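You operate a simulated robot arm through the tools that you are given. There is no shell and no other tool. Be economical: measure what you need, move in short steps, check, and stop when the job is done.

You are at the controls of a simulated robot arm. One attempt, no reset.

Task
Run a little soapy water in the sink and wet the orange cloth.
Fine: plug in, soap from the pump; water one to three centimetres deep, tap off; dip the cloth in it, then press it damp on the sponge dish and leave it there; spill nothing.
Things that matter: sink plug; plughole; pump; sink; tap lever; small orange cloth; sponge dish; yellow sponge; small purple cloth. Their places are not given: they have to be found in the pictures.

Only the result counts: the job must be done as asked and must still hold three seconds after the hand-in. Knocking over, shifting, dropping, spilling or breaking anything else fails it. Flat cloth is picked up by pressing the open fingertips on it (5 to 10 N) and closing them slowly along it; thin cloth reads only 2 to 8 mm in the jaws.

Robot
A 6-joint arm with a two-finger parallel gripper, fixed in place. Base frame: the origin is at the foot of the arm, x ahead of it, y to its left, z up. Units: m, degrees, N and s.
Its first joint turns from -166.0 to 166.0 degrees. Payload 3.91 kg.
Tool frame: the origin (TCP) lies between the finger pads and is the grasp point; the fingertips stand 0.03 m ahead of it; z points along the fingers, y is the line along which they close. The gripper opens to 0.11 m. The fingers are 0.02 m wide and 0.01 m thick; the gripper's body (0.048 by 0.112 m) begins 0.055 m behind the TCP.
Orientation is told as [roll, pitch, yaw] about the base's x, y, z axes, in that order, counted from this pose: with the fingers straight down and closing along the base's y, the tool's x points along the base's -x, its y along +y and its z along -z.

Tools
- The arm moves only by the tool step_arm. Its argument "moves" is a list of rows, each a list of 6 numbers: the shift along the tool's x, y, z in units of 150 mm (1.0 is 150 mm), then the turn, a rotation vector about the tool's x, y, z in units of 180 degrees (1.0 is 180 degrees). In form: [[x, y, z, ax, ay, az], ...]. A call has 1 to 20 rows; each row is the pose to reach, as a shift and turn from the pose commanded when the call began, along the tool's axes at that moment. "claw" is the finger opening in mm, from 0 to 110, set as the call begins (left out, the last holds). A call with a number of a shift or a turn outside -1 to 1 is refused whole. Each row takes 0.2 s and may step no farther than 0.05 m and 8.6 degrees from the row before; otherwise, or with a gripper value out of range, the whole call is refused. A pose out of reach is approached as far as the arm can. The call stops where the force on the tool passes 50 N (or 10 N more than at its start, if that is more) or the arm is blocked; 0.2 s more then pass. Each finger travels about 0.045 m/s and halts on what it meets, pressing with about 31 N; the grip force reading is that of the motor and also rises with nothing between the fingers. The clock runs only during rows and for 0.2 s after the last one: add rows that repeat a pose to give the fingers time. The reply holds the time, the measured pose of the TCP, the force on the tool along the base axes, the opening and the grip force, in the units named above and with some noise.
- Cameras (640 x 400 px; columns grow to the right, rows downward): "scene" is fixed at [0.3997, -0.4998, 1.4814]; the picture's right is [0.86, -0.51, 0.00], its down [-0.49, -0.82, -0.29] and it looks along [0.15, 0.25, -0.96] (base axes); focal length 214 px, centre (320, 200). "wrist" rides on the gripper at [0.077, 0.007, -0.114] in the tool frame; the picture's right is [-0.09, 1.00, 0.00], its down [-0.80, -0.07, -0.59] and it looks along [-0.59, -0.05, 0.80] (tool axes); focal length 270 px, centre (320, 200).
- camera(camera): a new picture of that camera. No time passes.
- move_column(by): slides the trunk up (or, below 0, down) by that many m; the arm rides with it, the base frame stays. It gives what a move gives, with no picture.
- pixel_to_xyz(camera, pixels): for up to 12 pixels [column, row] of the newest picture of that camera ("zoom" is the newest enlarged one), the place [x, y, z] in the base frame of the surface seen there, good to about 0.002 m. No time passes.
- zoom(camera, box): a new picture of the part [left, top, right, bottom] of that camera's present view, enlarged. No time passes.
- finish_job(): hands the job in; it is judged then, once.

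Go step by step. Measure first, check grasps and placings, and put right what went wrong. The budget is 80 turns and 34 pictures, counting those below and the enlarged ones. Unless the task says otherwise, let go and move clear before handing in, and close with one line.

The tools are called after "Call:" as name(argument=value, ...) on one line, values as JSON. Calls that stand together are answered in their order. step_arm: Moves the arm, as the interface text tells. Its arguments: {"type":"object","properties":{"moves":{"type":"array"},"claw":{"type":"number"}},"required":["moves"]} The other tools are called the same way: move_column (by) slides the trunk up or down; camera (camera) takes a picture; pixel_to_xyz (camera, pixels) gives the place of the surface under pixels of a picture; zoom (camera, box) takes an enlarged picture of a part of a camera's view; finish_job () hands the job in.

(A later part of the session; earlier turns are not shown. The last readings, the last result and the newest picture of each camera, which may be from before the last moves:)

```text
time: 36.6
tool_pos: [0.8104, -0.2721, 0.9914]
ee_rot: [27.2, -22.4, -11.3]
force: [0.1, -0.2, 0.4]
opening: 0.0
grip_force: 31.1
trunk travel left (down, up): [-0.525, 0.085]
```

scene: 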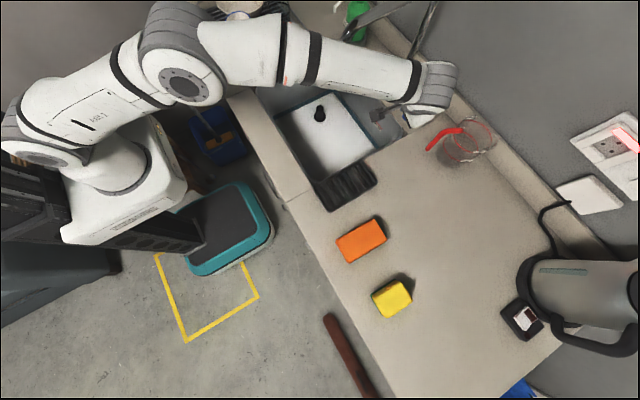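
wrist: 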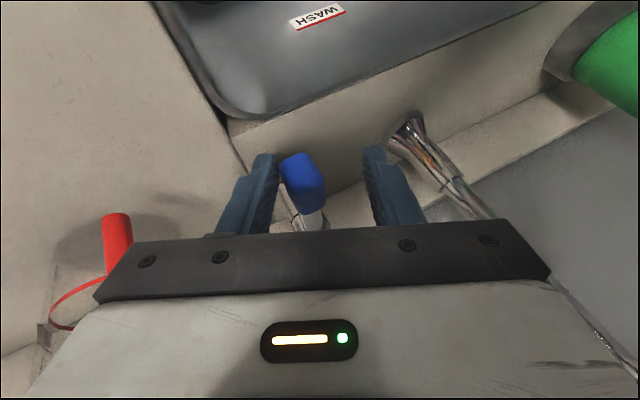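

There is no force yet. I'll continue −y by 15 mm.

Call:
step_arm(moves=[[-0.006, -0.03, -0.0127, 0, 0, 0], [-0.012, -0.06, -0.0255, 0, 0, 0], [-0.018, -0.09, -0.038, 0, 0, 0]])

Call:
camera(camera="scene")

```text
time: 37.4
tool_pos: [0.8109, -0.2866, 0.9918]
ee_rot: [27.2, -22.4, -11.4]
force: [0.7, -0.5, -0.5]
opening: 0.0
grip_force: 30.5
trunk travel left (down, up): [-0.525, 0.085]
```

```text
5 pictures are left
```

scene: 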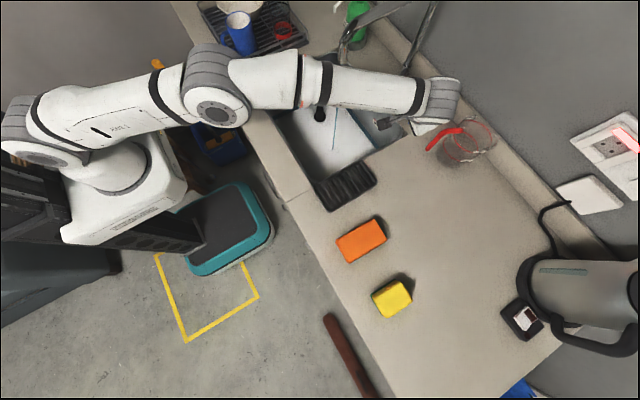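

A thin stream is now falling at (335,130), so the tap is open. I'll measure the water surface.

Call:
pixel_to_xyz(camera="scene", pixels=[[320, 140], [300, 130], [345, 160], [334, 130], [333, 145], [350, 130]])

```text
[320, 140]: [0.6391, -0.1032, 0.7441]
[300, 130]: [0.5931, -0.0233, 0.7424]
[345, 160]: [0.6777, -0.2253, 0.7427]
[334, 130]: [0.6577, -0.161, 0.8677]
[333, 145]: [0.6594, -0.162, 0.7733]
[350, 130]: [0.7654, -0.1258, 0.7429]
```

The depth is about 2 mm so far with a thin stream. I'll back off the lever and pre-position with open fingers for closing it, while the water runs, then measure.

Call:
step_arm(moves=[[0.012, 0.06, 0.026, 0, 0, 0], [0.012, 0.06, -0.274, 0, 0, 0], [0.012, 0.06, -0.574, 0, 0, 0]])

Call:
step_arm(moves=[[-0.051, -0.023, 0.106, 0, 0, 0], [-0.051, -0.023, 0.106, 0, 0, 0], [-0.051, -0.023, 0.106, 0, 0, 0], [-0.051, -0.023, 0.106, 0, 0, 0], [-0.051, -0.023, 0.106, 0, 0, 0], [-0.051, -0.023, 0.106, 0, 0, 0], [-0.051, -0.023, 0.106, 0, 0, 0], [-0.051, -0.023, 0.106, 0, 0, 0], [-0.051, -0.023, 0.106, 0, 0, 0], [-0.051, -0.023, 0.106, 0, 0, 0]], claw=110)

Call:
camera(camera="scene")

```text
time: 38.2
tool_pos: [0.7725, -0.311, 1.0654]
ee_rot: [27.1, -22.5, -11.3]
force: [0.5, -0.5, 0.6]
opening: 0.0
grip_force: 31.1
trunk travel left (down, up): [-0.525, 0.085]
```

```text
time: 40.4
tool_pos: [0.7873, -0.3105, 1.0527]
ee_rot: [27.3, -22.4, -11.2]
force: [0.4, 1.0, -1.1]
opening: 0.11
grip_force: 0.0
trunk travel left (down, up): [-0.525, 0.085]
```

```text
4 pictures are left
```

scene: 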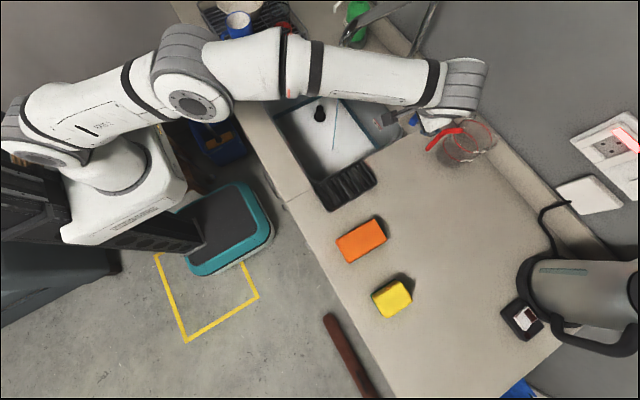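

Call:
pixel_to_xyz(camera="scene", pixels=[[320, 140], [300, 130], [345, 160], [330, 150], [310, 140], [350, 150], [413, 119], [416, 115], [410, 122], [419, 117]])

```text
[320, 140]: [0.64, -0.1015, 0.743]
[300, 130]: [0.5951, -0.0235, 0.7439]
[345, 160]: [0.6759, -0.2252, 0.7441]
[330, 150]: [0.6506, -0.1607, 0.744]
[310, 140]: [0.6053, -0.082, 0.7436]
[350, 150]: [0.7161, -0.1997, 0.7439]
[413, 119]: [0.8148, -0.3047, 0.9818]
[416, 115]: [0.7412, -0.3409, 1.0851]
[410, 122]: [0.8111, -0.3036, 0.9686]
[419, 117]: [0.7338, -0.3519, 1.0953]
```

The rise is under 1 mm in 3 s, at most about 0.5 mm/s. I'll wait about 24 s with the hand still and then measure again.

Call:
step_arm(moves=[[0, 0, 0, 0, 0, 0], [0, 0, 0, 0, 0, 0], [0, 0, 0, 0, 0, 0], [0, 0, 0, 0, 0, 0], [0, 0, 0, 0, 0, 0], [0, 0, 0, 0, 0, 0], [0, 0, 0, 0, 0, 0], [0, 0, 0, 0, 0, 0], [0, 0, 0, 0, 0, 0], [0, 0, 0, 0, 0, 0], [0, 0, 0, 0, 0, 0], [0, 0, 0, 0, 0, 0], [0, 0, 0, 0, 0, 0], [0, 0, 0, 0, 0, 0], [0, 0, 0, 0, 0, 0], [0, 0, 0, 0, 0, 0], [0, 0, 0, 0, 0, 0], [0, 0, 0, 0, 0, 0], [0, 0, 0, 0, 0, 0], [0, 0, 0, 0, 0, 0]])

Call:
step_arm(moves=[[0, 0, 0, 0, 0, 0], [0, 0, 0, 0, 0, 0], [0, 0, 0, 0, 0, 0], [0, 0, 0, 0, 0, 0], [0, 0, 0, 0, 0, 0], [0, 0, 0, 0, 0, 0], [0, 0, 0, 0, 0, 0], [0, 0, 0, 0, 0, 0], [0, 0, 0, 0, 0, 0], [0, 0, 0, 0, 0, 0], [0, 0, 0, 0, 0, 0], [0, 0, 0, 0, 0, 0], [0, 0, 0, 0, 0, 0], [0, 0, 0, 0, 0, 0], [0, 0, 0, 0, 0, 0], [0, 0, 0, 0, 0, 0], [0, 0, 0, 0, 0, 0], [0, 0, 0, 0, 0, 0], [0, 0, 0, 0, 0, 0], [0, 0, 0, 0, 0, 0]])

Call:
step_arm(moves=[[0, 0, 0, 0, 0, 0], [0, 0, 0, 0, 0, 0], [0, 0, 0, 0, 0, 0], [0, 0, 0, 0, 0, 0], [0, 0, 0, 0, 0, 0], [0, 0, 0, 0, 0, 0], [0, 0, 0, 0, 0, 0], [0, 0, 0, 0, 0, 0], [0, 0, 0, 0, 0, 0], [0, 0, 0, 0, 0, 0], [0, 0, 0, 0, 0, 0], [0, 0, 0, 0, 0, 0], [0, 0, 0, 0, 0, 0], [0, 0, 0, 0, 0, 0], [0, 0, 0, 0, 0, 0], [0, 0, 0, 0, 0, 0], [0, 0, 0, 0, 0, 0], [0, 0, 0, 0, 0, 0], [0, 0, 0, 0, 0, 0], [0, 0, 0, 0, 0, 0]])

Call:
step_arm(moves=[[0, 0, 0, 0, 0, 0], [0, 0, 0, 0, 0, 0], [0, 0, 0, 0, 0, 0], [0, 0, 0, 0, 0, 0], [0, 0, 0, 0, 0, 0], [0, 0, 0, 0, 0, 0], [0, 0, 0, 0, 0, 0], [0, 0, 0, 0, 0, 0], [0, 0, 0, 0, 0, 0], [0, 0, 0, 0, 0, 0], [0, 0, 0, 0, 0, 0], [0, 0, 0, 0, 0, 0], [0, 0, 0, 0, 0, 0], [0, 0, 0, 0, 0, 0], [0, 0, 0, 0, 0, 0], [0, 0, 0, 0, 0, 0], [0, 0, 0, 0, 0, 0], [0, 0, 0, 0, 0, 0], [0, 0, 0, 0, 0, 0], [0, 0, 0, 0, 0, 0]])

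Call:
step_arm(moves=[[0, 0, 0, 0, 0, 0], [0, 0, 0, 0, 0, 0], [0, 0, 0, 0, 0, 0], [0, 0, 0, 0, 0, 0], [0, 0, 0, 0, 0, 0], [0, 0, 0, 0, 0, 0], [0, 0, 0, 0, 0, 0], [0, 0, 0, 0, 0, 0], [0, 0, 0, 0, 0, 0], [0, 0, 0, 0, 0, 0], [0, 0, 0, 0, 0, 0], [0, 0, 0, 0, 0, 0], [0, 0, 0, 0, 0, 0], [0, 0, 0, 0, 0, 0], [0, 0, 0, 0, 0, 0], [0, 0, 0, 0, 0, 0], [0, 0, 0, 0, 0, 0], [0, 0, 0, 0, 0, 0], [0, 0, 0, 0, 0, 0], [0, 0, 0, 0, 0, 0]])

Call:
step_arm(moves=[[0, 0, 0, 0, 0, 0], [0, 0, 0, 0, 0, 0], [0, 0, 0, 0, 0, 0], [0, 0, 0, 0, 0, 0], [0, 0, 0, 0, 0, 0], [0, 0, 0, 0, 0, 0], [0, 0, 0, 0, 0, 0], [0, 0, 0, 0, 0, 0], [0, 0, 0, 0, 0, 0], [0, 0, 0, 0, 0, 0], [0, 0, 0, 0, 0, 0], [0, 0, 0, 0, 0, 0], [0, 0, 0, 0, 0, 0], [0, 0, 0, 0, 0, 0], [0, 0, 0, 0, 0, 0], [0, 0, 0, 0, 0, 0], [0, 0, 0, 0, 0, 0], [0, 0, 0, 0, 0, 0], [0, 0, 0, 0, 0, 0], [0, 0, 0, 0, 0, 0]])

Call:
camera(camera="scene")

Call:
pixel_to_xyz(camera="scene", pixels=[[320, 140], [300, 130], [345, 160], [330, 150], [310, 140], [350, 150], [305, 140], [340, 165]])

```text
time: 44.6
tool_pos: [0.7863, -0.3094, 1.0532]
ee_rot: [27.2, -22.4, -11.3]
force: [0.6, 0.5, 0.3]
opening: 0.1101
grip_force: 0.0
trunk travel left (down, up): [-0.525, 0.085]
```

```text
time: 48.8
tool_pos: [0.7858, -0.3099, 1.0532]
ee_rot: [27.2, -22.4, -11.2]
force: [-0.1, -0.3, -0.5]
opening: 0.11
grip_force: 0.1
trunk travel left (down, up): [-0.525, 0.085]
```

```text
time: 53.0
tool_pos: [0.7857, -0.3093, 1.0527]
ee_rot: [27.2, -22.4, -11.2]
force: [-0.3, 0.5, 0.1]
opening: 0.1099
grip_force: 0.0
trunk travel left (down, up): [-0.525, 0.085]
```

```text
time: 57.2
tool_pos: [0.7852, -0.3101, 1.0533]
ee_rot: [27.2, -22.4, -11.3]
force: [0.4, -0.2, -0.4]
opening: 0.1098
grip_force: 0.1
trunk travel left (down, up): [-0.525, 0.085]
```

```text
time: 61.4
tool_pos: [0.7868, -0.3104, 1.0521]
ee_rot: [27.2, -22.3, -11.2]
force: [0.0, 0.7, 0.5]
opening: 0.1099
grip_force: 0.0
trunk travel left (down, up): [-0.525, 0.085]
```

```text
time: 65.6
tool_pos: [0.7864, -0.3101, 1.0525]
ee_rot: [27.2, -22.3, -11.2]
force: [0.0, -0.1, -0.1]
opening: 0.1098
grip_force: 0.0
trunk travel left (down, up): [-0.525, 0.085]
```

```text
3 pictures are left
```

scene: 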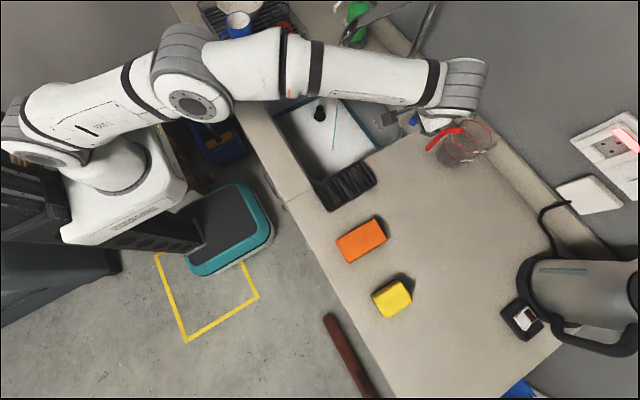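

```text
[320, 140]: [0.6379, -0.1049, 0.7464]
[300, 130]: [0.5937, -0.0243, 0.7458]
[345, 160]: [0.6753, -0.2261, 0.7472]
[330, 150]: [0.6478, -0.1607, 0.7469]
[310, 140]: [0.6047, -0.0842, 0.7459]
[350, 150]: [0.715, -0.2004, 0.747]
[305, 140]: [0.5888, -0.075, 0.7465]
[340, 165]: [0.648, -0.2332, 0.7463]
```

The surface is at 0.7465, rising about 0.107 mm/s, so I need roughly 110 s more for mid-range depth. I'll see how much time a small column lift (clear above) passes compared with idle rows.

Call:
move_column(by=0.08)

Call:
move_column(by=-0.08)

```text
time: 66.8
tool_pos: [0.7861, -0.311, 1.1326]
ee_rot: [27.2, -22.4, -11.3]
force: [0.0, -0.8, 0.2]
opening: 0.1099
grip_force: 0.0
trunk travel left (down, up): [-0.605, 0.005]
```

```text
time: 68.0
tool_pos: [0.7866, -0.3107, 1.0524]
ee_rot: [27.2, -22.4, -11.4]
force: [0.3, 0.1, -0.3]
opening: 0.1101
grip_force: 0.0
trunk travel left (down, up): [-0.525, 0.085]
```

A short column move passes only 1.2 s, so idle rows are better. I'll wait in place, about 46 s per batch.

Call:
step_arm(moves=[[0, 0, 0, 0, 0, 0], [0, 0, 0, 0, 0, 0], [0, 0, 0, 0, 0, 0], [0, 0, 0, 0, 0, 0], [0, 0, 0, 0, 0, 0], [0, 0, 0, 0, 0, 0], [0, 0, 0, 0, 0, 0], [0, 0, 0, 0, 0, 0], [0, 0, 0, 0, 0, 0], [0, 0, 0, 0, 0, 0], [0, 0, 0, 0, 0, 0], [0, 0, 0, 0, 0, 0], [0, 0, 0, 0, 0, 0], [0, 0, 0, 0, 0, 0], [0, 0, 0, 0, 0, 0], [0, 0, 0, 0, 0, 0], [0, 0, 0, 0, 0, 0], [0, 0, 0, 0, 0, 0], [0, 0, 0, 0, 0, 0], [0, 0, 0, 0, 0, 0]])

Call:
step_arm(moves=[[0, 0, 0, 0, 0, 0], [0, 0, 0, 0, 0, 0], [0, 0, 0, 0, 0, 0], [0, 0, 0, 0, 0, 0], [0, 0, 0, 0, 0, 0], [0, 0, 0, 0, 0, 0], [0, 0, 0, 0, 0, 0], [0, 0, 0, 0, 0, 0], [0, 0, 0, 0, 0, 0], [0, 0, 0, 0, 0, 0], [0, 0, 0, 0, 0, 0], [0, 0, 0, 0, 0, 0], [0, 0, 0, 0, 0, 0], [0, 0, 0, 0, 0, 0], [0, 0, 0, 0, 0, 0], [0, 0, 0, 0, 0, 0], [0, 0, 0, 0, 0, 0], [0, 0, 0, 0, 0, 0], [0, 0, 0, 0, 0, 0], [0, 0, 0, 0, 0, 0]])

Call:
step_arm(moves=[[0, 0, 0, 0, 0, 0], [0, 0, 0, 0, 0, 0], [0, 0, 0, 0, 0, 0], [0, 0, 0, 0, 0, 0], [0, 0, 0, 0, 0, 0], [0, 0, 0, 0, 0, 0], [0, 0, 0, 0, 0, 0], [0, 0, 0, 0, 0, 0], [0, 0, 0, 0, 0, 0], [0, 0, 0, 0, 0, 0], [0, 0, 0, 0, 0, 0], [0, 0, 0, 0, 0, 0], [0, 0, 0, 0, 0, 0], [0, 0, 0, 0, 0, 0], [0, 0, 0, 0, 0, 0], [0, 0, 0, 0, 0, 0], [0, 0, 0, 0, 0, 0], [0, 0, 0, 0, 0, 0], [0, 0, 0, 0, 0, 0], [0, 0, 0, 0, 0, 0]])

Call:
step_arm(moves=[[0, 0, 0, 0, 0, 0], [0, 0, 0, 0, 0, 0], [0, 0, 0, 0, 0, 0], [0, 0, 0, 0, 0, 0], [0, 0, 0, 0, 0, 0], [0, 0, 0, 0, 0, 0], [0, 0, 0, 0, 0, 0], [0, 0, 0, 0, 0, 0], [0, 0, 0, 0, 0, 0], [0, 0, 0, 0, 0, 0], [0, 0, 0, 0, 0, 0], [0, 0, 0, 0, 0, 0], [0, 0, 0, 0, 0, 0], [0, 0, 0, 0, 0, 0], [0, 0, 0, 0, 0, 0], [0, 0, 0, 0, 0, 0], [0, 0, 0, 0, 0, 0], [0, 0, 0, 0, 0, 0], [0, 0, 0, 0, 0, 0], [0, 0, 0, 0, 0, 0]])

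Call:
step_arm(moves=[[0, 0, 0, 0, 0, 0], [0, 0, 0, 0, 0, 0], [0, 0, 0, 0, 0, 0], [0, 0, 0, 0, 0, 0], [0, 0, 0, 0, 0, 0], [0, 0, 0, 0, 0, 0], [0, 0, 0, 0, 0, 0], [0, 0, 0, 0, 0, 0], [0, 0, 0, 0, 0, 0], [0, 0, 0, 0, 0, 0], [0, 0, 0, 0, 0, 0], [0, 0, 0, 0, 0, 0], [0, 0, 0, 0, 0, 0], [0, 0, 0, 0, 0, 0], [0, 0, 0, 0, 0, 0], [0, 0, 0, 0, 0, 0], [0, 0, 0, 0, 0, 0], [0, 0, 0, 0, 0, 0], [0, 0, 0, 0, 0, 0], [0, 0, 0, 0, 0, 0]])

Call:
step_arm(moves=[[0, 0, 0, 0, 0, 0], [0, 0, 0, 0, 0, 0], [0, 0, 0, 0, 0, 0], [0, 0, 0, 0, 0, 0], [0, 0, 0, 0, 0, 0], [0, 0, 0, 0, 0, 0], [0, 0, 0, 0, 0, 0], [0, 0, 0, 0, 0, 0], [0, 0, 0, 0, 0, 0], [0, 0, 0, 0, 0, 0], [0, 0, 0, 0, 0, 0], [0, 0, 0, 0, 0, 0], [0, 0, 0, 0, 0, 0], [0, 0, 0, 0, 0, 0], [0, 0, 0, 0, 0, 0], [0, 0, 0, 0, 0, 0], [0, 0, 0, 0, 0, 0], [0, 0, 0, 0, 0, 0], [0, 0, 0, 0, 0, 0], [0, 0, 0, 0, 0, 0]])

Call:
step_arm(moves=[[0, 0, 0, 0, 0, 0], [0, 0, 0, 0, 0, 0], [0, 0, 0, 0, 0, 0], [0, 0, 0, 0, 0, 0], [0, 0, 0, 0, 0, 0], [0, 0, 0, 0, 0, 0], [0, 0, 0, 0, 0, 0], [0, 0, 0, 0, 0, 0], [0, 0, 0, 0, 0, 0], [0, 0, 0, 0, 0, 0], [0, 0, 0, 0, 0, 0], [0, 0, 0, 0, 0, 0], [0, 0, 0, 0, 0, 0], [0, 0, 0, 0, 0, 0], [0, 0, 0, 0, 0, 0], [0, 0, 0, 0, 0, 0], [0, 0, 0, 0, 0, 0], [0, 0, 0, 0, 0, 0], [0, 0, 0, 0, 0, 0], [0, 0, 0, 0, 0, 0]])

Call:
step_arm(moves=[[0, 0, 0, 0, 0, 0], [0, 0, 0, 0, 0, 0], [0, 0, 0, 0, 0, 0], [0, 0, 0, 0, 0, 0], [0, 0, 0, 0, 0, 0], [0, 0, 0, 0, 0, 0], [0, 0, 0, 0, 0, 0], [0, 0, 0, 0, 0, 0], [0, 0, 0, 0, 0, 0], [0, 0, 0, 0, 0, 0], [0, 0, 0, 0, 0, 0], [0, 0, 0, 0, 0, 0], [0, 0, 0, 0, 0, 0], [0, 0, 0, 0, 0, 0], [0, 0, 0, 0, 0, 0], [0, 0, 0, 0, 0, 0], [0, 0, 0, 0, 0, 0], [0, 0, 0, 0, 0, 0], [0, 0, 0, 0, 0, 0], [0, 0, 0, 0, 0, 0]])

Call:
step_arm(moves=[[0, 0, 0, 0, 0, 0], [0, 0, 0, 0, 0, 0], [0, 0, 0, 0, 0, 0], [0, 0, 0, 0, 0, 0], [0, 0, 0, 0, 0, 0], [0, 0, 0, 0, 0, 0], [0, 0, 0, 0, 0, 0], [0, 0, 0, 0, 0, 0], [0, 0, 0, 0, 0, 0], [0, 0, 0, 0, 0, 0], [0, 0, 0, 0, 0, 0], [0, 0, 0, 0, 0, 0], [0, 0, 0, 0, 0, 0], [0, 0, 0, 0, 0, 0], [0, 0, 0, 0, 0, 0], [0, 0, 0, 0, 0, 0], [0, 0, 0, 0, 0, 0], [0, 0, 0, 0, 0, 0], [0, 0, 0, 0, 0, 0], [0, 0, 0, 0, 0, 0]])

Call:
step_arm(moves=[[0, 0, 0, 0, 0, 0], [0, 0, 0, 0, 0, 0], [0, 0, 0, 0, 0, 0], [0, 0, 0, 0, 0, 0], [0, 0, 0, 0, 0, 0], [0, 0, 0, 0, 0, 0], [0, 0, 0, 0, 0, 0], [0, 0, 0, 0, 0, 0], [0, 0, 0, 0, 0, 0], [0, 0, 0, 0, 0, 0], [0, 0, 0, 0, 0, 0], [0, 0, 0, 0, 0, 0], [0, 0, 0, 0, 0, 0], [0, 0, 0, 0, 0, 0], [0, 0, 0, 0, 0, 0], [0, 0, 0, 0, 0, 0], [0, 0, 0, 0, 0, 0], [0, 0, 0, 0, 0, 0], [0, 0, 0, 0, 0, 0], [0, 0, 0, 0, 0, 0]])

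Call:
step_arm(moves=[[0, 0, 0, 0, 0, 0], [0, 0, 0, 0, 0, 0], [0, 0, 0, 0, 0, 0], [0, 0, 0, 0, 0, 0], [0, 0, 0, 0, 0, 0], [0, 0, 0, 0, 0, 0], [0, 0, 0, 0, 0, 0], [0, 0, 0, 0, 0, 0], [0, 0, 0, 0, 0, 0], [0, 0, 0, 0, 0, 0], [0, 0, 0, 0, 0, 0], [0, 0, 0, 0, 0, 0], [0, 0, 0, 0, 0, 0], [0, 0, 0, 0, 0, 0], [0, 0, 0, 0, 0, 0], [0, 0, 0, 0, 0, 0], [0, 0, 0, 0, 0, 0], [0, 0, 0, 0, 0, 0], [0, 0, 0, 0, 0, 0], [0, 0, 0, 0, 0, 0]])

```text
time: 72.2
tool_pos: [0.786, -0.3101, 1.0528]
ee_rot: [27.2, -22.5, -11.2]
force: [1.1, 0.1, 1.0]
opening: 0.1097
grip_force: 0.1
trunk travel left (down, up): [-0.525, 0.085]
```

```text
time: 76.3
tool_pos: [0.7852, -0.3095, 1.0533]
ee_rot: [27.2, -22.4, -11.3]
force: [-0.1, -0.2, 0.3]
opening: 0.1099
grip_force: 0.1
trunk travel left (down, up): [-0.525, 0.085]
```

```text
time: 80.5
tool_pos: [0.7863, -0.3098, 1.0527]
ee_rot: [27.1, -22.5, -11.3]
force: [-0.1, 0.5, 0.2]
opening: 0.11
grip_force: 0.1
trunk travel left (down, up): [-0.525, 0.085]
```

```text
time: 84.8
tool_pos: [0.7871, -0.3105, 1.0537]
ee_rot: [27.2, -22.4, -11.3]
force: [0.4, -0.7, 0.7]
opening: 0.1101
grip_force: 0.1
trunk travel left (down, up): [-0.525, 0.085]
```

```text
time: 89.0
tool_pos: [0.7863, -0.3099, 1.0519]
ee_rot: [27.2, -22.5, -11.3]
force: [0.8, 0.6, -1.3]
opening: 0.1101
grip_force: 0.0
trunk travel left (down, up): [-0.525, 0.085]
```

```text
time: 93.2
tool_pos: [0.7866, -0.3095, 1.0538]
ee_rot: [27.2, -22.3, -11.3]
force: [-0.2, -0.1, 0.5]
opening: 0.11
grip_force: 0.1
trunk travel left (down, up): [-0.525, 0.085]
```

```text
time: 97.3
tool_pos: [0.786, -0.3096, 1.0527]
ee_rot: [27.1, -22.4, -11.2]
force: [-0.1, 0.2, -0.7]
opening: 0.1098
grip_force: 0.0
trunk travel left (down, up): [-0.525, 0.085]
```

```text
time: 101.5
tool_pos: [0.7867, -0.3089, 1.0519]
ee_rot: [27.3, -22.4, -11.3]
force: [0.4, 0.4, 1.3]
opening: 0.1102
grip_force: 0.1
trunk travel left (down, up): [-0.525, 0.085]
```

```text
time: 105.8
tool_pos: [0.7873, -0.3104, 1.0527]
ee_rot: [27.2, -22.4, -11.3]
force: [0.1, -0.4, 0.5]
opening: 0.1101
grip_force: 0.0
trunk travel left (down, up): [-0.525, 0.085]
```

```text
time: 110.0
tool_pos: [0.7871, -0.3084, 1.0526]
ee_rot: [27.2, -22.4, -11.3]
force: [0.5, 0.9, 0.5]
opening: 0.1099
grip_force: 0.2
trunk travel left (down, up): [-0.525, 0.085]
```

```text
time: 114.2
tool_pos: [0.7863, -0.3088, 1.0534]
ee_rot: [27.2, -22.4, -11.4]
force: [-0.4, 0.1, 0.1]
opening: 0.11
grip_force: 0.0
trunk travel left (down, up): [-0.525, 0.085]
```

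At the measured rate the level has risen about 8.3 mm. I'll wait another batch.

Call:
step_arm(moves=[[0, 0, 0, 0, 0, 0], [0, 0, 0, 0, 0, 0], [0, 0, 0, 0, 0, 0], [0, 0, 0, 0, 0, 0], [0, 0, 0, 0, 0, 0], [0, 0, 0, 0, 0, 0], [0, 0, 0, 0, 0, 0], [0, 0, 0, 0, 0, 0], [0, 0, 0, 0, 0, 0], [0, 0, 0, 0, 0, 0], [0, 0, 0, 0, 0, 0], [0, 0, 0, 0, 0, 0], [0, 0, 0, 0, 0, 0], [0, 0, 0, 0, 0, 0], [0, 0, 0, 0, 0, 0], [0, 0, 0, 0, 0, 0], [0, 0, 0, 0, 0, 0], [0, 0, 0, 0, 0, 0], [0, 0, 0, 0, 0, 0], [0, 0, 0, 0, 0, 0]])

Call:
step_arm(moves=[[0, 0, 0, 0, 0, 0], [0, 0, 0, 0, 0, 0], [0, 0, 0, 0, 0, 0], [0, 0, 0, 0, 0, 0], [0, 0, 0, 0, 0, 0], [0, 0, 0, 0, 0, 0], [0, 0, 0, 0, 0, 0], [0, 0, 0, 0, 0, 0], [0, 0, 0, 0, 0, 0], [0, 0, 0, 0, 0, 0], [0, 0, 0, 0, 0, 0], [0, 0, 0, 0, 0, 0], [0, 0, 0, 0, 0, 0], [0, 0, 0, 0, 0, 0], [0, 0, 0, 0, 0, 0], [0, 0, 0, 0, 0, 0], [0, 0, 0, 0, 0, 0], [0, 0, 0, 0, 0, 0], [0, 0, 0, 0, 0, 0], [0, 0, 0, 0, 0, 0]])

Call:
step_arm(moves=[[0, 0, 0, 0, 0, 0], [0, 0, 0, 0, 0, 0], [0, 0, 0, 0, 0, 0], [0, 0, 0, 0, 0, 0], [0, 0, 0, 0, 0, 0], [0, 0, 0, 0, 0, 0], [0, 0, 0, 0, 0, 0], [0, 0, 0, 0, 0, 0], [0, 0, 0, 0, 0, 0], [0, 0, 0, 0, 0, 0], [0, 0, 0, 0, 0, 0], [0, 0, 0, 0, 0, 0], [0, 0, 0, 0, 0, 0], [0, 0, 0, 0, 0, 0], [0, 0, 0, 0, 0, 0], [0, 0, 0, 0, 0, 0], [0, 0, 0, 0, 0, 0], [0, 0, 0, 0, 0, 0], [0, 0, 0, 0, 0, 0], [0, 0, 0, 0, 0, 0]])

Call:
step_arm(moves=[[0, 0, 0, 0, 0, 0], [0, 0, 0, 0, 0, 0], [0, 0, 0, 0, 0, 0], [0, 0, 0, 0, 0, 0], [0, 0, 0, 0, 0, 0], [0, 0, 0, 0, 0, 0], [0, 0, 0, 0, 0, 0], [0, 0, 0, 0, 0, 0], [0, 0, 0, 0, 0, 0], [0, 0, 0, 0, 0, 0], [0, 0, 0, 0, 0, 0], [0, 0, 0, 0, 0, 0], [0, 0, 0, 0, 0, 0], [0, 0, 0, 0, 0, 0], [0, 0, 0, 0, 0, 0], [0, 0, 0, 0, 0, 0], [0, 0, 0, 0, 0, 0], [0, 0, 0, 0, 0, 0], [0, 0, 0, 0, 0, 0], [0, 0, 0, 0, 0, 0]])

Call:
step_arm(moves=[[0, 0, 0, 0, 0, 0], [0, 0, 0, 0, 0, 0], [0, 0, 0, 0, 0, 0], [0, 0, 0, 0, 0, 0], [0, 0, 0, 0, 0, 0], [0, 0, 0, 0, 0, 0], [0, 0, 0, 0, 0, 0], [0, 0, 0, 0, 0, 0], [0, 0, 0, 0, 0, 0], [0, 0, 0, 0, 0, 0], [0, 0, 0, 0, 0, 0], [0, 0, 0, 0, 0, 0], [0, 0, 0, 0, 0, 0], [0, 0, 0, 0, 0, 0], [0, 0, 0, 0, 0, 0], [0, 0, 0, 0, 0, 0], [0, 0, 0, 0, 0, 0], [0, 0, 0, 0, 0, 0], [0, 0, 0, 0, 0, 0], [0, 0, 0, 0, 0, 0]])

Call:
step_arm(moves=[[0, 0, 0, 0, 0, 0], [0, 0, 0, 0, 0, 0], [0, 0, 0, 0, 0, 0], [0, 0, 0, 0, 0, 0], [0, 0, 0, 0, 0, 0], [0, 0, 0, 0, 0, 0], [0, 0, 0, 0, 0, 0], [0, 0, 0, 0, 0, 0], [0, 0, 0, 0, 0, 0], [0, 0, 0, 0, 0, 0], [0, 0, 0, 0, 0, 0], [0, 0, 0, 0, 0, 0], [0, 0, 0, 0, 0, 0], [0, 0, 0, 0, 0, 0], [0, 0, 0, 0, 0, 0], [0, 0, 0, 0, 0, 0], [0, 0, 0, 0, 0, 0], [0, 0, 0, 0, 0, 0], [0, 0, 0, 0, 0, 0], [0, 0, 0, 0, 0, 0]])

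Call:
step_arm(moves=[[0, 0, 0, 0, 0, 0], [0, 0, 0, 0, 0, 0], [0, 0, 0, 0, 0, 0], [0, 0, 0, 0, 0, 0], [0, 0, 0, 0, 0, 0], [0, 0, 0, 0, 0, 0], [0, 0, 0, 0, 0, 0], [0, 0, 0, 0, 0, 0], [0, 0, 0, 0, 0, 0], [0, 0, 0, 0, 0, 0], [0, 0, 0, 0, 0, 0], [0, 0, 0, 0, 0, 0], [0, 0, 0, 0, 0, 0], [0, 0, 0, 0, 0, 0], [0, 0, 0, 0, 0, 0], [0, 0, 0, 0, 0, 0], [0, 0, 0, 0, 0, 0], [0, 0, 0, 0, 0, 0], [0, 0, 0, 0, 0, 0], [0, 0, 0, 0, 0, 0]])

Call:
step_arm(moves=[[0, 0, 0, 0, 0, 0], [0, 0, 0, 0, 0, 0], [0, 0, 0, 0, 0, 0], [0, 0, 0, 0, 0, 0], [0, 0, 0, 0, 0, 0], [0, 0, 0, 0, 0, 0], [0, 0, 0, 0, 0, 0], [0, 0, 0, 0, 0, 0], [0, 0, 0, 0, 0, 0], [0, 0, 0, 0, 0, 0], [0, 0, 0, 0, 0, 0], [0, 0, 0, 0, 0, 0], [0, 0, 0, 0, 0, 0], [0, 0, 0, 0, 0, 0], [0, 0, 0, 0, 0, 0], [0, 0, 0, 0, 0, 0], [0, 0, 0, 0, 0, 0], [0, 0, 0, 0, 0, 0], [0, 0, 0, 0, 0, 0], [0, 0, 0, 0, 0, 0]])

Call:
step_arm(moves=[[0, 0, 0, 0, 0, 0], [0, 0, 0, 0, 0, 0], [0, 0, 0, 0, 0, 0], [0, 0, 0, 0, 0, 0], [0, 0, 0, 0, 0, 0], [0, 0, 0, 0, 0, 0], [0, 0, 0, 0, 0, 0], [0, 0, 0, 0, 0, 0], [0, 0, 0, 0, 0, 0], [0, 0, 0, 0, 0, 0], [0, 0, 0, 0, 0, 0], [0, 0, 0, 0, 0, 0], [0, 0, 0, 0, 0, 0], [0, 0, 0, 0, 0, 0], [0, 0, 0, 0, 0, 0], [0, 0, 0, 0, 0, 0], [0, 0, 0, 0, 0, 0], [0, 0, 0, 0, 0, 0], [0, 0, 0, 0, 0, 0], [0, 0, 0, 0, 0, 0]])

Call:
step_arm(moves=[[0, 0, 0, 0, 0, 0], [0, 0, 0, 0, 0, 0], [0, 0, 0, 0, 0, 0], [0, 0, 0, 0, 0, 0], [0, 0, 0, 0, 0, 0], [0, 0, 0, 0, 0, 0], [0, 0, 0, 0, 0, 0], [0, 0, 0, 0, 0, 0], [0, 0, 0, 0, 0, 0], [0, 0, 0, 0, 0, 0], [0, 0, 0, 0, 0, 0], [0, 0, 0, 0, 0, 0], [0, 0, 0, 0, 0, 0], [0, 0, 0, 0, 0, 0], [0, 0, 0, 0, 0, 0], [0, 0, 0, 0, 0, 0], [0, 0, 0, 0, 0, 0], [0, 0, 0, 0, 0, 0], [0, 0, 0, 0, 0, 0], [0, 0, 0, 0, 0, 0]])

Call:
step_arm(moves=[[0, 0, 0, 0, 0, 0], [0, 0, 0, 0, 0, 0], [0, 0, 0, 0, 0, 0], [0, 0, 0, 0, 0, 0], [0, 0, 0, 0, 0, 0], [0, 0, 0, 0, 0, 0], [0, 0, 0, 0, 0, 0], [0, 0, 0, 0, 0, 0], [0, 0, 0, 0, 0, 0], [0, 0, 0, 0, 0, 0], [0, 0, 0, 0, 0, 0], [0, 0, 0, 0, 0, 0], [0, 0, 0, 0, 0, 0], [0, 0, 0, 0, 0, 0], [0, 0, 0, 0, 0, 0], [0, 0, 0, 0, 0, 0], [0, 0, 0, 0, 0, 0], [0, 0, 0, 0, 0, 0], [0, 0, 0, 0, 0, 0], [0, 0, 0, 0, 0, 0]])

Call:
step_arm(moves=[[0, 0, 0, 0, 0, 0], [0, 0, 0, 0, 0, 0], [0, 0, 0, 0, 0, 0], [0, 0, 0, 0, 0, 0], [0, 0, 0, 0, 0, 0], [0, 0, 0, 0, 0, 0], [0, 0, 0, 0, 0, 0], [0, 0, 0, 0, 0, 0], [0, 0, 0, 0, 0, 0], [0, 0, 0, 0, 0, 0], [0, 0, 0, 0, 0, 0], [0, 0, 0, 0, 0, 0], [0, 0, 0, 0, 0, 0], [0, 0, 0, 0, 0, 0], [0, 0, 0, 0, 0, 0], [0, 0, 0, 0, 0, 0], [0, 0, 0, 0, 0, 0], [0, 0, 0, 0, 0, 0], [0, 0, 0, 0, 0, 0], [0, 0, 0, 0, 0, 0]])

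```text
time: 118.3
tool_pos: [0.7867, -0.3092, 1.0528]
ee_rot: [27.3, -22.3, -11.2]
force: [0.2, 0.1, 0.5]
opening: 0.11
grip_force: 0.1
trunk travel left (down, up): [-0.525, 0.085]
```

```text
time: 122.5
tool_pos: [0.787, -0.3088, 1.0526]
ee_rot: [27.3, -22.4, -11.3]
force: [0.5, 0.7, -0.1]
opening: 0.1098
grip_force: 0.1
trunk travel left (down, up): [-0.525, 0.085]
```

```text
time: 126.8
tool_pos: [0.7867, -0.3099, 1.0522]
ee_rot: [27.1, -22.4, -11.3]
force: [-0.1, 0.1, 0.2]
opening: 0.11
grip_force: 0.1
trunk travel left (down, up): [-0.525, 0.085]
```

```text
time: 130.9
tool_pos: [0.7862, -0.3091, 1.0518]
ee_rot: [27.2, -22.5, -11.2]
force: [0.4, -0.2, 0.7]
opening: 0.1096
grip_force: 0.0
trunk travel left (down, up): [-0.525, 0.085]
```

```text
time: 135.2
tool_pos: [0.7866, -0.3097, 1.0543]
ee_rot: [27.2, -22.4, -11.3]
force: [-0.5, 0.1, -0.2]
opening: 0.11
grip_force: 0.1
trunk travel left (down, up): [-0.525, 0.085]
```

```text
time: 139.3
tool_pos: [0.787, -0.3109, 1.053]
ee_rot: [27.1, -22.4, -11.2]
force: [-0.5, -0.7, -0.8]
opening: 0.1102
grip_force: 0.1
trunk travel left (down, up): [-0.525, 0.085]
```

```text
time: 143.6
tool_pos: [0.7875, -0.3114, 1.0523]
ee_rot: [27.2, -22.4, -11.2]
force: [0.0, 0.2, -0.2]
opening: 0.1099
grip_force: 0.1
trunk travel left (down, up): [-0.525, 0.085]
```

```text
time: 147.8
tool_pos: [0.7861, -0.3102, 1.0519]
ee_rot: [27.2, -22.4, -11.2]
force: [-0.1, 0.3, -0.9]
opening: 0.1101
grip_force: 0.0
trunk travel left (down, up): [-0.525, 0.085]
```

```text
time: 151.9
tool_pos: [0.7864, -0.3099, 1.0518]
ee_rot: [27.2, -22.4, -11.3]
force: [0.3, 0.4, 0.1]
opening: 0.1101
grip_force: 0.2
trunk travel left (down, up): [-0.525, 0.085]
```

```text
time: 156.2
tool_pos: [0.7872, -0.31, 1.053]
ee_rot: [27.2, -22.3, -11.3]
force: [0.1, 0.3, -0.6]
opening: 0.1098
grip_force: 0.1
trunk travel left (down, up): [-0.525, 0.085]
```

```text
time: 160.3
tool_pos: [0.7868, -0.3096, 1.0515]
ee_rot: [27.2, -22.5, -11.2]
force: [0.6, -0.1, -0.3]
opening: 0.1102
grip_force: 0.0
trunk travel left (down, up): [-0.525, 0.085]
```

```text
time: 164.6
tool_pos: [0.7871, -0.3096, 1.0523]
ee_rot: [27.2, -22.4, -11.3]
force: [-0.1, 0.3, -0.4]
opening: 0.1099
grip_force: 0.1
trunk travel left (down, up): [-0.525, 0.085]
```

The estimated rise is about 13.7 mm. I'll move in and push the lever back towards +y with the −y finger.

Call:
step_arm(moves=[[0, 0, 0.15, 0, 0, 0], [0, 0, 0.3, 0, 0, 0], [0, 0, 0.4, 0, 0, 0]])

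Call:
step_arm(moves=[[0.012, 0.06, 0.0255, 0, 0, 0], [0.024, 0.121, 0.051, 0, 0, 0], [0.036, 0.181, 0.077, 0, 0, 0], [0.042, 0.211, 0.089, 0, 0, 0], [0.048, 0.241, 0.102, 0, 0, 0]])

```text
time: 165.3
tool_pos: [0.8114, -0.2856, 1.0034]
ee_rot: [27.1, -22.5, -11.4]
force: [-0.1, 0.4, 0.0]
opening: 0.1098
grip_force: 0.1
trunk travel left (down, up): [-0.525, 0.085]
```

```text
time: 166.6
tool_pos: [0.8122, -0.2498, 1.0021]
ee_rot: [27.2, -22.5, -11.3]
force: [1.1, -11.7, -0.1]
opening: 0.1104
grip_force: 0.1
trunk travel left (down, up): [-0.525, 0.085]
```

The lever pushed back to its stop with 11.7 N. I'll nudge 3 mm more, then back off, retreat, and check with a picture.

Call:
step_arm(moves=[[0.004, 0.018, 0.008, 0, 0, 0], [-0.012, -0.06, -0.026, 0, 0, 0], [-0.012, -0.06, -0.3, 0, 0, 0], [-0.012, -0.06, -0.6, 0, 0, 0], [-0.012, -0.06, -0.9, 0, 0, 0]])

Call:
camera(camera="scene")

Call:
pixel_to_xyz(camera="scene", pixels=[[320, 140], [300, 130], [345, 160], [310, 140], [340, 165], [361, 240], [340, 245], [381, 235], [356, 225], [366, 256], [345, 185], [335, 145]])

```text
time: 167.8
tool_pos: [0.7538, -0.3063, 1.1119]
ee_rot: [27.3, -22.5, -11.4]
force: [0.9, 0.3, 0.3]
opening: 0.1104
grip_force: 0.0
trunk travel left (down, up): [-0.525, 0.085]
```

```text
2 pictures are left
```

scene: 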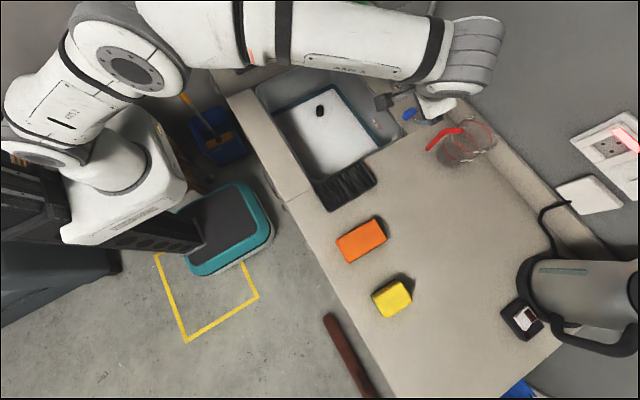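

```text
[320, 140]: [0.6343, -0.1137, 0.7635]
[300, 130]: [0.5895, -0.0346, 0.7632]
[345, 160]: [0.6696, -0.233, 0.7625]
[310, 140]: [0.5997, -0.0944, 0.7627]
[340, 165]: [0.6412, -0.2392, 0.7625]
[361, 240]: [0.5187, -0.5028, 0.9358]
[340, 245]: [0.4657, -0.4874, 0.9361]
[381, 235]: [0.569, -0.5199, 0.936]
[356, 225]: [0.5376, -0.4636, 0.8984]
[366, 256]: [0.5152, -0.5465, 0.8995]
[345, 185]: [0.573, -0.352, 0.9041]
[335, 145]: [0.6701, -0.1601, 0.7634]
```

The water surface is at 0.763, about 20–22 mm deep, and the stream has stopped. I'll query the cloth corners, dish and sink edges, and retreat from the lever.

Call:
pixel_to_xyz(camera="scene", pixels=[[338, 241], [372, 221], [385, 240], [349, 261], [274, 115], [282, 130], [326, 210], [318, 184], [365, 164], [376, 184], [345, 178], [345, 195]])

Call:
step_arm(moves=[[0.3, 0, -0.14, 0, 0, 0], [0.6, 0, -0.28, 0, 0, 0], [0.9, 0, -0.42, 0, 0, 0]])

Call:
step_arm(moves=[[0, 0, 0, 0.0315, 0, -0.0147], [0, 0, 0, 0.063, 0, -0.0294], [0, 0, 0, 0.0944, 0, -0.0441], [0, 0, 0, 0.1258, 0, -0.0588]])

Call:
step_arm(moves=[[0, -0.3, 0, 0, 0.0463, 0], [0, -0.6, 0, 0, 0.0927, 0], [0, -0.9, 0, 0, 0.139, 0]])

```text
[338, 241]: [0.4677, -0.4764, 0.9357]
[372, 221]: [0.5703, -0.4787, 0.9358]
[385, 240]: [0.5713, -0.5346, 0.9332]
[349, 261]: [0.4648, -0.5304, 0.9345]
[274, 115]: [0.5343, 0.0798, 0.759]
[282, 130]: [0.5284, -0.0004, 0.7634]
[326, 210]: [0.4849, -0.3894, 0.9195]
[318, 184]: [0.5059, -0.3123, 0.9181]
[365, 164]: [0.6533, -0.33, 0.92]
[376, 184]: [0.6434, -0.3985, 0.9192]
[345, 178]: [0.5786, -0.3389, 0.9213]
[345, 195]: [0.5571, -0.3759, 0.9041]
```

```text
time: 168.6
tool_pos: [0.6064, -0.3071, 1.1121]
ee_rot: [27.2, -22.4, -11.4]
force: [0.1, -0.7, -0.3]
opening: 0.1101
grip_force: 0.1
trunk travel left (down, up): [-0.525, 0.085]
```

```text
time: 169.6
tool_pos: [0.6076, -0.3067, 1.1113]
ee_rot: [0.0, -24.8, -0.1]
force: [0.5, -0.1, -0.5]
opening: 0.1102
grip_force: 0.0
trunk travel left (down, up): [-0.525, 0.085]
```

```text
time: 170.3
tool_pos: [0.605, -0.4425, 1.1107]
ee_rot: [0.0, 0.3, -0.1]
force: [0.7, -0.5, 0.2]
opening: 0.11
grip_force: 0.1
trunk travel left (down, up): [-0.525, 0.085]
```

The cloth is axis-aligned: centre (0.519,-0.505), 107×60×36 mm. The dish is centred at about (0.572,-0.357) with ribs at 0.92. I'll move over the cloth and come down around its width.

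Call:
step_arm(moves=[[0.19, -0.139, 0, 0, 0, 0], [0.38, -0.278, 0, 0, 0, 0], [0.573, -0.417, 0, 0, 0, 0], [0.573, -0.417, 0.3, 0, 0, 0], [0.573, -0.417, 0.6, 0, 0, 0], [0.573, -0.417, 0.667, 0, 0, 0]])

Call:
step_arm(moves=[[0, 0, 0.15, 0, 0, 0], [0, 0, 0.3, 0, 0, 0], [0, 0, 0.42, 0, 0, 0], [0, 0, 0.48, 0, 0, 0]])

```text
time: 171.8
tool_pos: [0.5213, -0.5051, 1.0116]
ee_rot: [0.0, 0.1, -0.1]
force: [0.0, -0.1, -0.4]
opening: 0.1102
grip_force: 0.1
trunk travel left (down, up): [-0.525, 0.085]
```

```text
time: 172.8
tool_pos: [0.5204, -0.5054, 0.9376]
ee_rot: [0.0, 0.1, 0.0]
force: [-0.7, 0.4, 0.5]
opening: 0.1098
grip_force: 0.1
trunk travel left (down, up): [-0.525, 0.085]
```

The fingers straddle the cloth with no contact. I'll close on it.

Call:
step_arm(moves=[[0, 0, 0, 0, 0, 0], [0, 0, 0, 0, 0, 0], [0, 0, 0, 0, 0, 0], [0, 0, 0, 0, 0, 0], [0, 0, 0, 0, 0, 0]], claw=40)

```text
time: 173.9
tool_pos: [0.5197, -0.5034, 0.9388]
ee_rot: [0.0, 0.1, -0.1]
force: [-0.7, -0.1, 0.5]
opening: 0.0676
grip_force: 30.4
trunk travel left (down, up): [-0.525, 0.085]
```

It is gripped at 67.6 mm with 30 N. I'll lift and carry it to above the sink at (0.60,-0.04).

Call:
step_arm(moves=[[0, 0, -0.15, 0, 0, 0], [0, 0, -0.4, 0, 0, 0], [0, 0, -0.7, 0, 0, 0], [0, 0, -0.95, 0, 0, 0]])

Call:
step_arm(moves=[[0, 0.32, 0, 0, 0, 0], [0, 0.64, 0, 0, 0, 0], [0, 0.96, 0, 0, 0, 0]])

Call:
step_arm(moves=[[0, 0.32, 0, 0, 0, 0], [0, 0.64, 0, 0, 0, 0], [0, 0.96, 0, 0, 0, 0]])

Call:
step_arm(moves=[[0, 0.32, 0, 0, 0, 0], [0, 0.64, 0, 0, 0, 0], [0, 0.96, 0, 0, 0, 0], [-0.25, 1.0, 0, 0, 0, 0], [-0.53, 1.0, 0, 0, 0, 0]])

```text
time: 174.9
tool_pos: [0.5194, -0.5047, 1.0825]
ee_rot: [0.0, 0.0, -0.1]
force: [0.2, -0.2, -1.5]
opening: 0.0672
grip_force: 31.0
trunk travel left (down, up): [-0.525, 0.085]
```

```text
time: 175.8
tool_pos: [0.5204, -0.3583, 1.0839]
ee_rot: [0.0, 0.0, -0.1]
force: [0.0, -0.1, -0.3]
opening: 0.0672
grip_force: 31.1
trunk travel left (down, up): [-0.525, 0.085]
```

```text
time: 176.6
tool_pos: [0.5202, -0.2154, 1.0822]
ee_rot: [0.1, 0.1, -0.2]
force: [-0.8, -0.4, -1.1]
opening: 0.0672
grip_force: 30.4
trunk travel left (down, up): [-0.525, 0.085]
```

```text
time: 177.8
tool_pos: [0.6018, -0.0662, 1.0821]
ee_rot: [0.0, 0.2, -0.3]
force: [0.2, 1.1, -0.7]
opening: 0.0676
grip_force: 30.8
trunk travel left (down, up): [-0.525, 0.085]
```

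The cloth is still held. I'll shift 20 mm to +y and lower it gently into the water, away from the plug.

Call:
step_arm(moves=[[0, 0.14, 0.2, 0, 0, 0], [0, 0.14, 0.45, 0, 0, 0], [0, 0.14, 0.7, 0, 0, 0], [0, 0.14, 0.95, 0, 0, 0]])

Call:
step_arm(moves=[[0, 0, 0.2, 0, 0, 0], [0, 0, 0.4, 0, 0, 0], [0, 0, 0.6, 0, 0, 0], [0, 0, 0.75, 0, 0, 0], [0, 0, 0.82, 0, 0, 0], [0, 0, 0.88, 0, 0, 0], [0, 0, 0.94, 0, 0, 0], [0, 0, 1.0, 0, 0, 0]])

Call:
step_arm(moves=[[0, 0, 0.02, 0, 0, 0], [0, 0, 0.04, 0, 0, 0], [0, 0, 0.04, 0, 0, 0], [0, 0, 0.04, 0, 0, 0], [0, 0, 0.04, 0, 0, 0], [0, 0, 0.04, 0, 0, 0], [0, 0, 0.04, 0, 0, 0], [0, 0, 0.04, 0, 0, 0], [0, 0, 0.04, 0, 0, 0], [0, 0, 0.04, 0, 0, 0]])

```text
time: 178.8
tool_pos: [0.6011, -0.046, 0.94]
ee_rot: [0.0, 0.0, -0.1]
force: [-0.3, 0.5, -0.3]
opening: 0.0672
grip_force: 30.9
trunk travel left (down, up): [-0.525, 0.085]
```

```text
time: 180.6
tool_pos: [0.6015, -0.0441, 0.7891]
ee_rot: [0.0, 0.1, -0.1]
force: [0.8, 0.6, -0.5]
opening: 0.0675
grip_force: 31.2
trunk travel left (down, up): [-0.525, 0.085]
```

```text
time: 182.8
tool_pos: [0.6008, -0.0455, 0.7836]
ee_rot: [0.0, 0.0, -0.1]
force: [1.8, 0.1, 10.1]
opening: 0.0672
grip_force: 31.0
trunk travel left (down, up): [-0.525, 0.085]
```

The cloth touched the sink floor (10 N), immersed about 2 cm for 2 s. I'll raise it just clear of the water and let it drip inside the sink.

Call:
step_arm(moves=[[0, 0, -0.05, 0, 0, 0], [0, 0, -0.12, 0, 0, 0], [0, 0, -0.2, 0, 0, 0], [0, 0, -0.28, 0, 0, 0], [0, 0, -0.36, 0, 0, 0], [0, 0, -0.44, 0, 0, 0], [0, 0, -0.5, 0, 0, 0], [0, 0, -0.5, 0, 0, 0], [0, 0, -0.5, 0, 0, 0], [0, 0, -0.5, 0, 0, 0], [0, 0, -0.5, 0, 0, 0], [0, 0, -0.5, 0, 0, 0], [0, 0, -0.5, 0, 0, 0], [0, 0, -0.5, 0, 0, 0], [0, 0, -0.5, 0, 0, 0], [0, 0, -0.5, 0, 0, 0], [0, 0, -0.5, 0, 0, 0], [0, 0, -0.5, 0, 0, 0], [0, 0, -0.5, 0, 0, 0], [0, 0, -0.5, 0, 0, 0]])

Call:
step_arm(moves=[[0, 0, 0, 0, 0, 0], [0, 0, 0, 0, 0, 0], [0, 0, 0, 0, 0, 0], [0, 0, 0, 0, 0, 0], [0, 0, 0, 0, 0, 0], [0, 0, 0, 0, 0, 0], [0, 0, 0, 0, 0, 0], [0, 0, 0, 0, 0, 0], [0, 0, 0, 0, 0, 0], [0, 0, 0, 0, 0, 0], [0, 0, 0, 0, 0, 0], [0, 0, 0, 0, 0, 0], [0, 0, 0, 0, 0, 0], [0, 0, 0, 0, 0, 0], [0, 0, 0, 0, 0, 0], [0, 0, 0, 0, 0, 0], [0, 0, 0, 0, 0, 0], [0, 0, 0, 0, 0, 0], [0, 0, 0, 0, 0, 0], [0, 0, 0, 0, 0, 0]])

Call:
zoom(camera="wrist", box=[200, 0, 440, 240])

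```text
time: 186.9
tool_pos: [0.6009, -0.0451, 0.8585]
ee_rot: [0.0, 0.1, -0.2]
force: [0.7, 0.2, -1.0]
opening: 0.0671
grip_force: 30.6
trunk travel left (down, up): [-0.525, 0.085]
```

```text
time: 191.2
tool_pos: [0.6015, -0.0458, 0.8582]
ee_rot: [-0.1, 0.1, 0.0]
force: [0.9, 0.2, -0.9]
opening: 0.0672
grip_force: 30.6
trunk travel left (down, up): [-0.525, 0.085]
```

```text
1.67 times, centred on (320, 120) of wrist
```

zoom: 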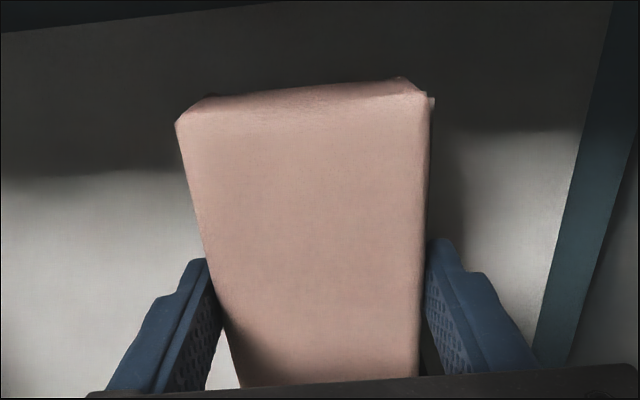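

The cloth is wet and foamy and still firmly held. I'll measure its pose in the grip, then take it up and over to the dish.

Call:
pixel_to_xyz(camera="zoom", pixels=[[310, 250], [200, 130], [410, 110], [310, 350], [185, 125], [425, 100], [320, 90]])

Call:
step_arm(moves=[[0.07, 0, -0.25, 0, 0, 0], [0.14, 0, -0.5, 0, 0, 0], [0.2, 0, -0.75, 0, 0, 0], [0.27, 0, -0.98, 0, 0, 0]])

Call:
step_arm(moves=[[0, -0.25, 0, 0, 0, 0], [0, -0.5, 0, 0, 0, 0], [0, -0.75, 0, 0, 0, 0], [0, -1.0, 0, 0, 0, 0]])

```text
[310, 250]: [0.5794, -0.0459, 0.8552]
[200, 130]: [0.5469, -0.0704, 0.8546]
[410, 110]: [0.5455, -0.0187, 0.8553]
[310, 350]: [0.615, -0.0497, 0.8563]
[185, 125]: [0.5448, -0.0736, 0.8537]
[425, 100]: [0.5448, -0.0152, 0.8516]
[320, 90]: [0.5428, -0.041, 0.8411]
```

```text
time: 192.2
tool_pos: [0.5616, -0.0464, 1.0056]
ee_rot: [0.1, 0.1, -0.1]
force: [0.4, -1.4, 0.1]
opening: 0.0673
grip_force: 31.5
trunk travel left (down, up): [-0.525, 0.085]
```

```text
time: 193.2
tool_pos: [0.5609, -0.1958, 1.0041]
ee_rot: [0.0, 0.1, -0.1]
force: [-0.4, 0.0, -0.9]
opening: 0.0675
grip_force: 31.0
trunk travel left (down, up): [-0.525, 0.085]
```

The cloth bottom is 39 mm below the TCP. I'll carry on to the dish centre and lower to the ribs.

Call:
step_arm(moves=[[-0.03, -0.25, 0, 0, 0, 0], [-0.06, -0.5, 0, 0, 0, 0], [-0.073, -0.75, 0, 0, 0, 0], [-0.073, -1.0, 0, 0, 0, 0]])

Call:
step_arm(moves=[[0, -0.075, 0, 0, 0, 0], [0, -0.075, 0.1, 0, 0, 0], [0, -0.075, 0.2, 0, 0, 0], [0, -0.075, 0.25, 0, 0, 0], [0, -0.075, 0.28, 0, 0, 0], [0, -0.075, 0.3, 0, 0, 0]])

```text
time: 194.2
tool_pos: [0.5691, -0.3462, 1.0056]
ee_rot: [0.0, 0.1, -0.3]
force: [-1.2, -1.1, -0.3]
opening: 0.067
grip_force: 30.9
trunk travel left (down, up): [-0.525, 0.085]
```

```text
time: 195.6
tool_pos: [0.5705, -0.3574, 0.9609]
ee_rot: [-0.1, 0.1, -0.1]
force: [-0.4, -0.5, -0.6]
opening: 0.0672
grip_force: 31.0
trunk travel left (down, up): [-0.525, 0.085]
```

No contact yet. I'll lower slowly until it touches and press.

Call:
step_arm(moves=[[0, 0, 0.015, 0, 0, 0], [0, 0, 0.03, 0, 0, 0], [0, 0, 0.045, 0, 0, 0], [0, 0, 0.06, 0, 0, 0]])

```text
time: 196.6
tool_pos: [0.5707, -0.3555, 0.9584]
ee_rot: [-0.4, -0.5, -0.2]
force: [5.3, -0.2, 48.8]
opening: 0.0681
grip_force: 31.0
trunk travel left (down, up): [-0.525, 0.085]
```

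It is pressed on the dish with 49 N. I'll ease to a moderate press, hold about 1.5 s, then open.

Call:
step_arm(moves=[[0, 0, -0.02, 0, 0, 0], [0, 0, -0.025, 0, 0, 0], [0, 0, -0.025, 0, 0, 0], [0, 0, -0.025, 0, 0, 0], [0, 0, -0.025, 0, 0, 0], [0, 0, -0.025, 0, 0, 0], [0, 0, -0.025, 0, 0, 0]])

Call:
step_arm(moves=[[0, 0, -0.02, 0, 0, 0], [0, 0, -0.02, 0, 0, 0], [0, 0, -0.02, 0, 0, 0]], claw=85)

```text
time: 198.2
tool_pos: [0.571, -0.3562, 0.9574]
ee_rot: [-0.1, -0.1, 0.0]
force: [5.3, -3.6, 31.2]
opening: 0.0675
grip_force: 30.8
trunk travel left (down, up): [-0.525, 0.085]
```

```text
time: 198.9
tool_pos: [0.571, -0.3563, 0.9579]
ee_rot: [0.0, 0.2, -0.1]
force: [-0.1, 0.3, 0.1]
opening: 0.0849
grip_force: 0.1
trunk travel left (down, up): [-0.525, 0.085]
```

Released. I'll rise, narrow the fingers and press once from above to make sure it is pressed damp and flat.

Call:
step_arm(moves=[[0, 0, -0.15, 0, 0, 0], [0, 0, -0.35, 0, 0, 0], [0, 0, -0.55, 0, 0, 0]])

Call:
step_arm(moves=[[0, 0, 0, 0, 0, 0], [0, 0, 0, 0, 0, 0], [0, 0, 0.1, 0, 0, 0], [0, 0, 0.2, 0, 0, 0], [0, 0, 0.3, 0, 0, 0], [0, 0, 0.35, 0, 0, 0]], claw=20)

Call:
step_arm(moves=[[0, 0, 0.02, 0, 0, 0], [0, 0, 0.03, 0, 0, 0], [0, 0, 0.04, 0, 0, 0]])

```text
time: 199.8
tool_pos: [0.5706, -0.3564, 1.0416]
ee_rot: [0.0, 0.0, -0.1]
force: [-0.3, -0.8, -0.7]
opening: 0.0849
grip_force: 0.1
trunk travel left (down, up): [-0.525, 0.085]
```

```text
time: 201.2
tool_pos: [0.5711, -0.357, 0.9883]
ee_rot: [0.0, 0.1, -0.1]
force: [1.3, 0.1, -0.6]
opening: 0.0197
grip_force: 0.1
trunk travel left (down, up): [-0.525, 0.085]
```

```text
time: 201.9
tool_pos: [0.5704, -0.3571, 0.9883]
ee_rot: [-0.3, -0.4, -0.2]
force: [1.2, -2.4, 31.2]
opening: 0.0198
grip_force: 0.1
trunk travel left (down, up): [-0.525, 0.085]
```

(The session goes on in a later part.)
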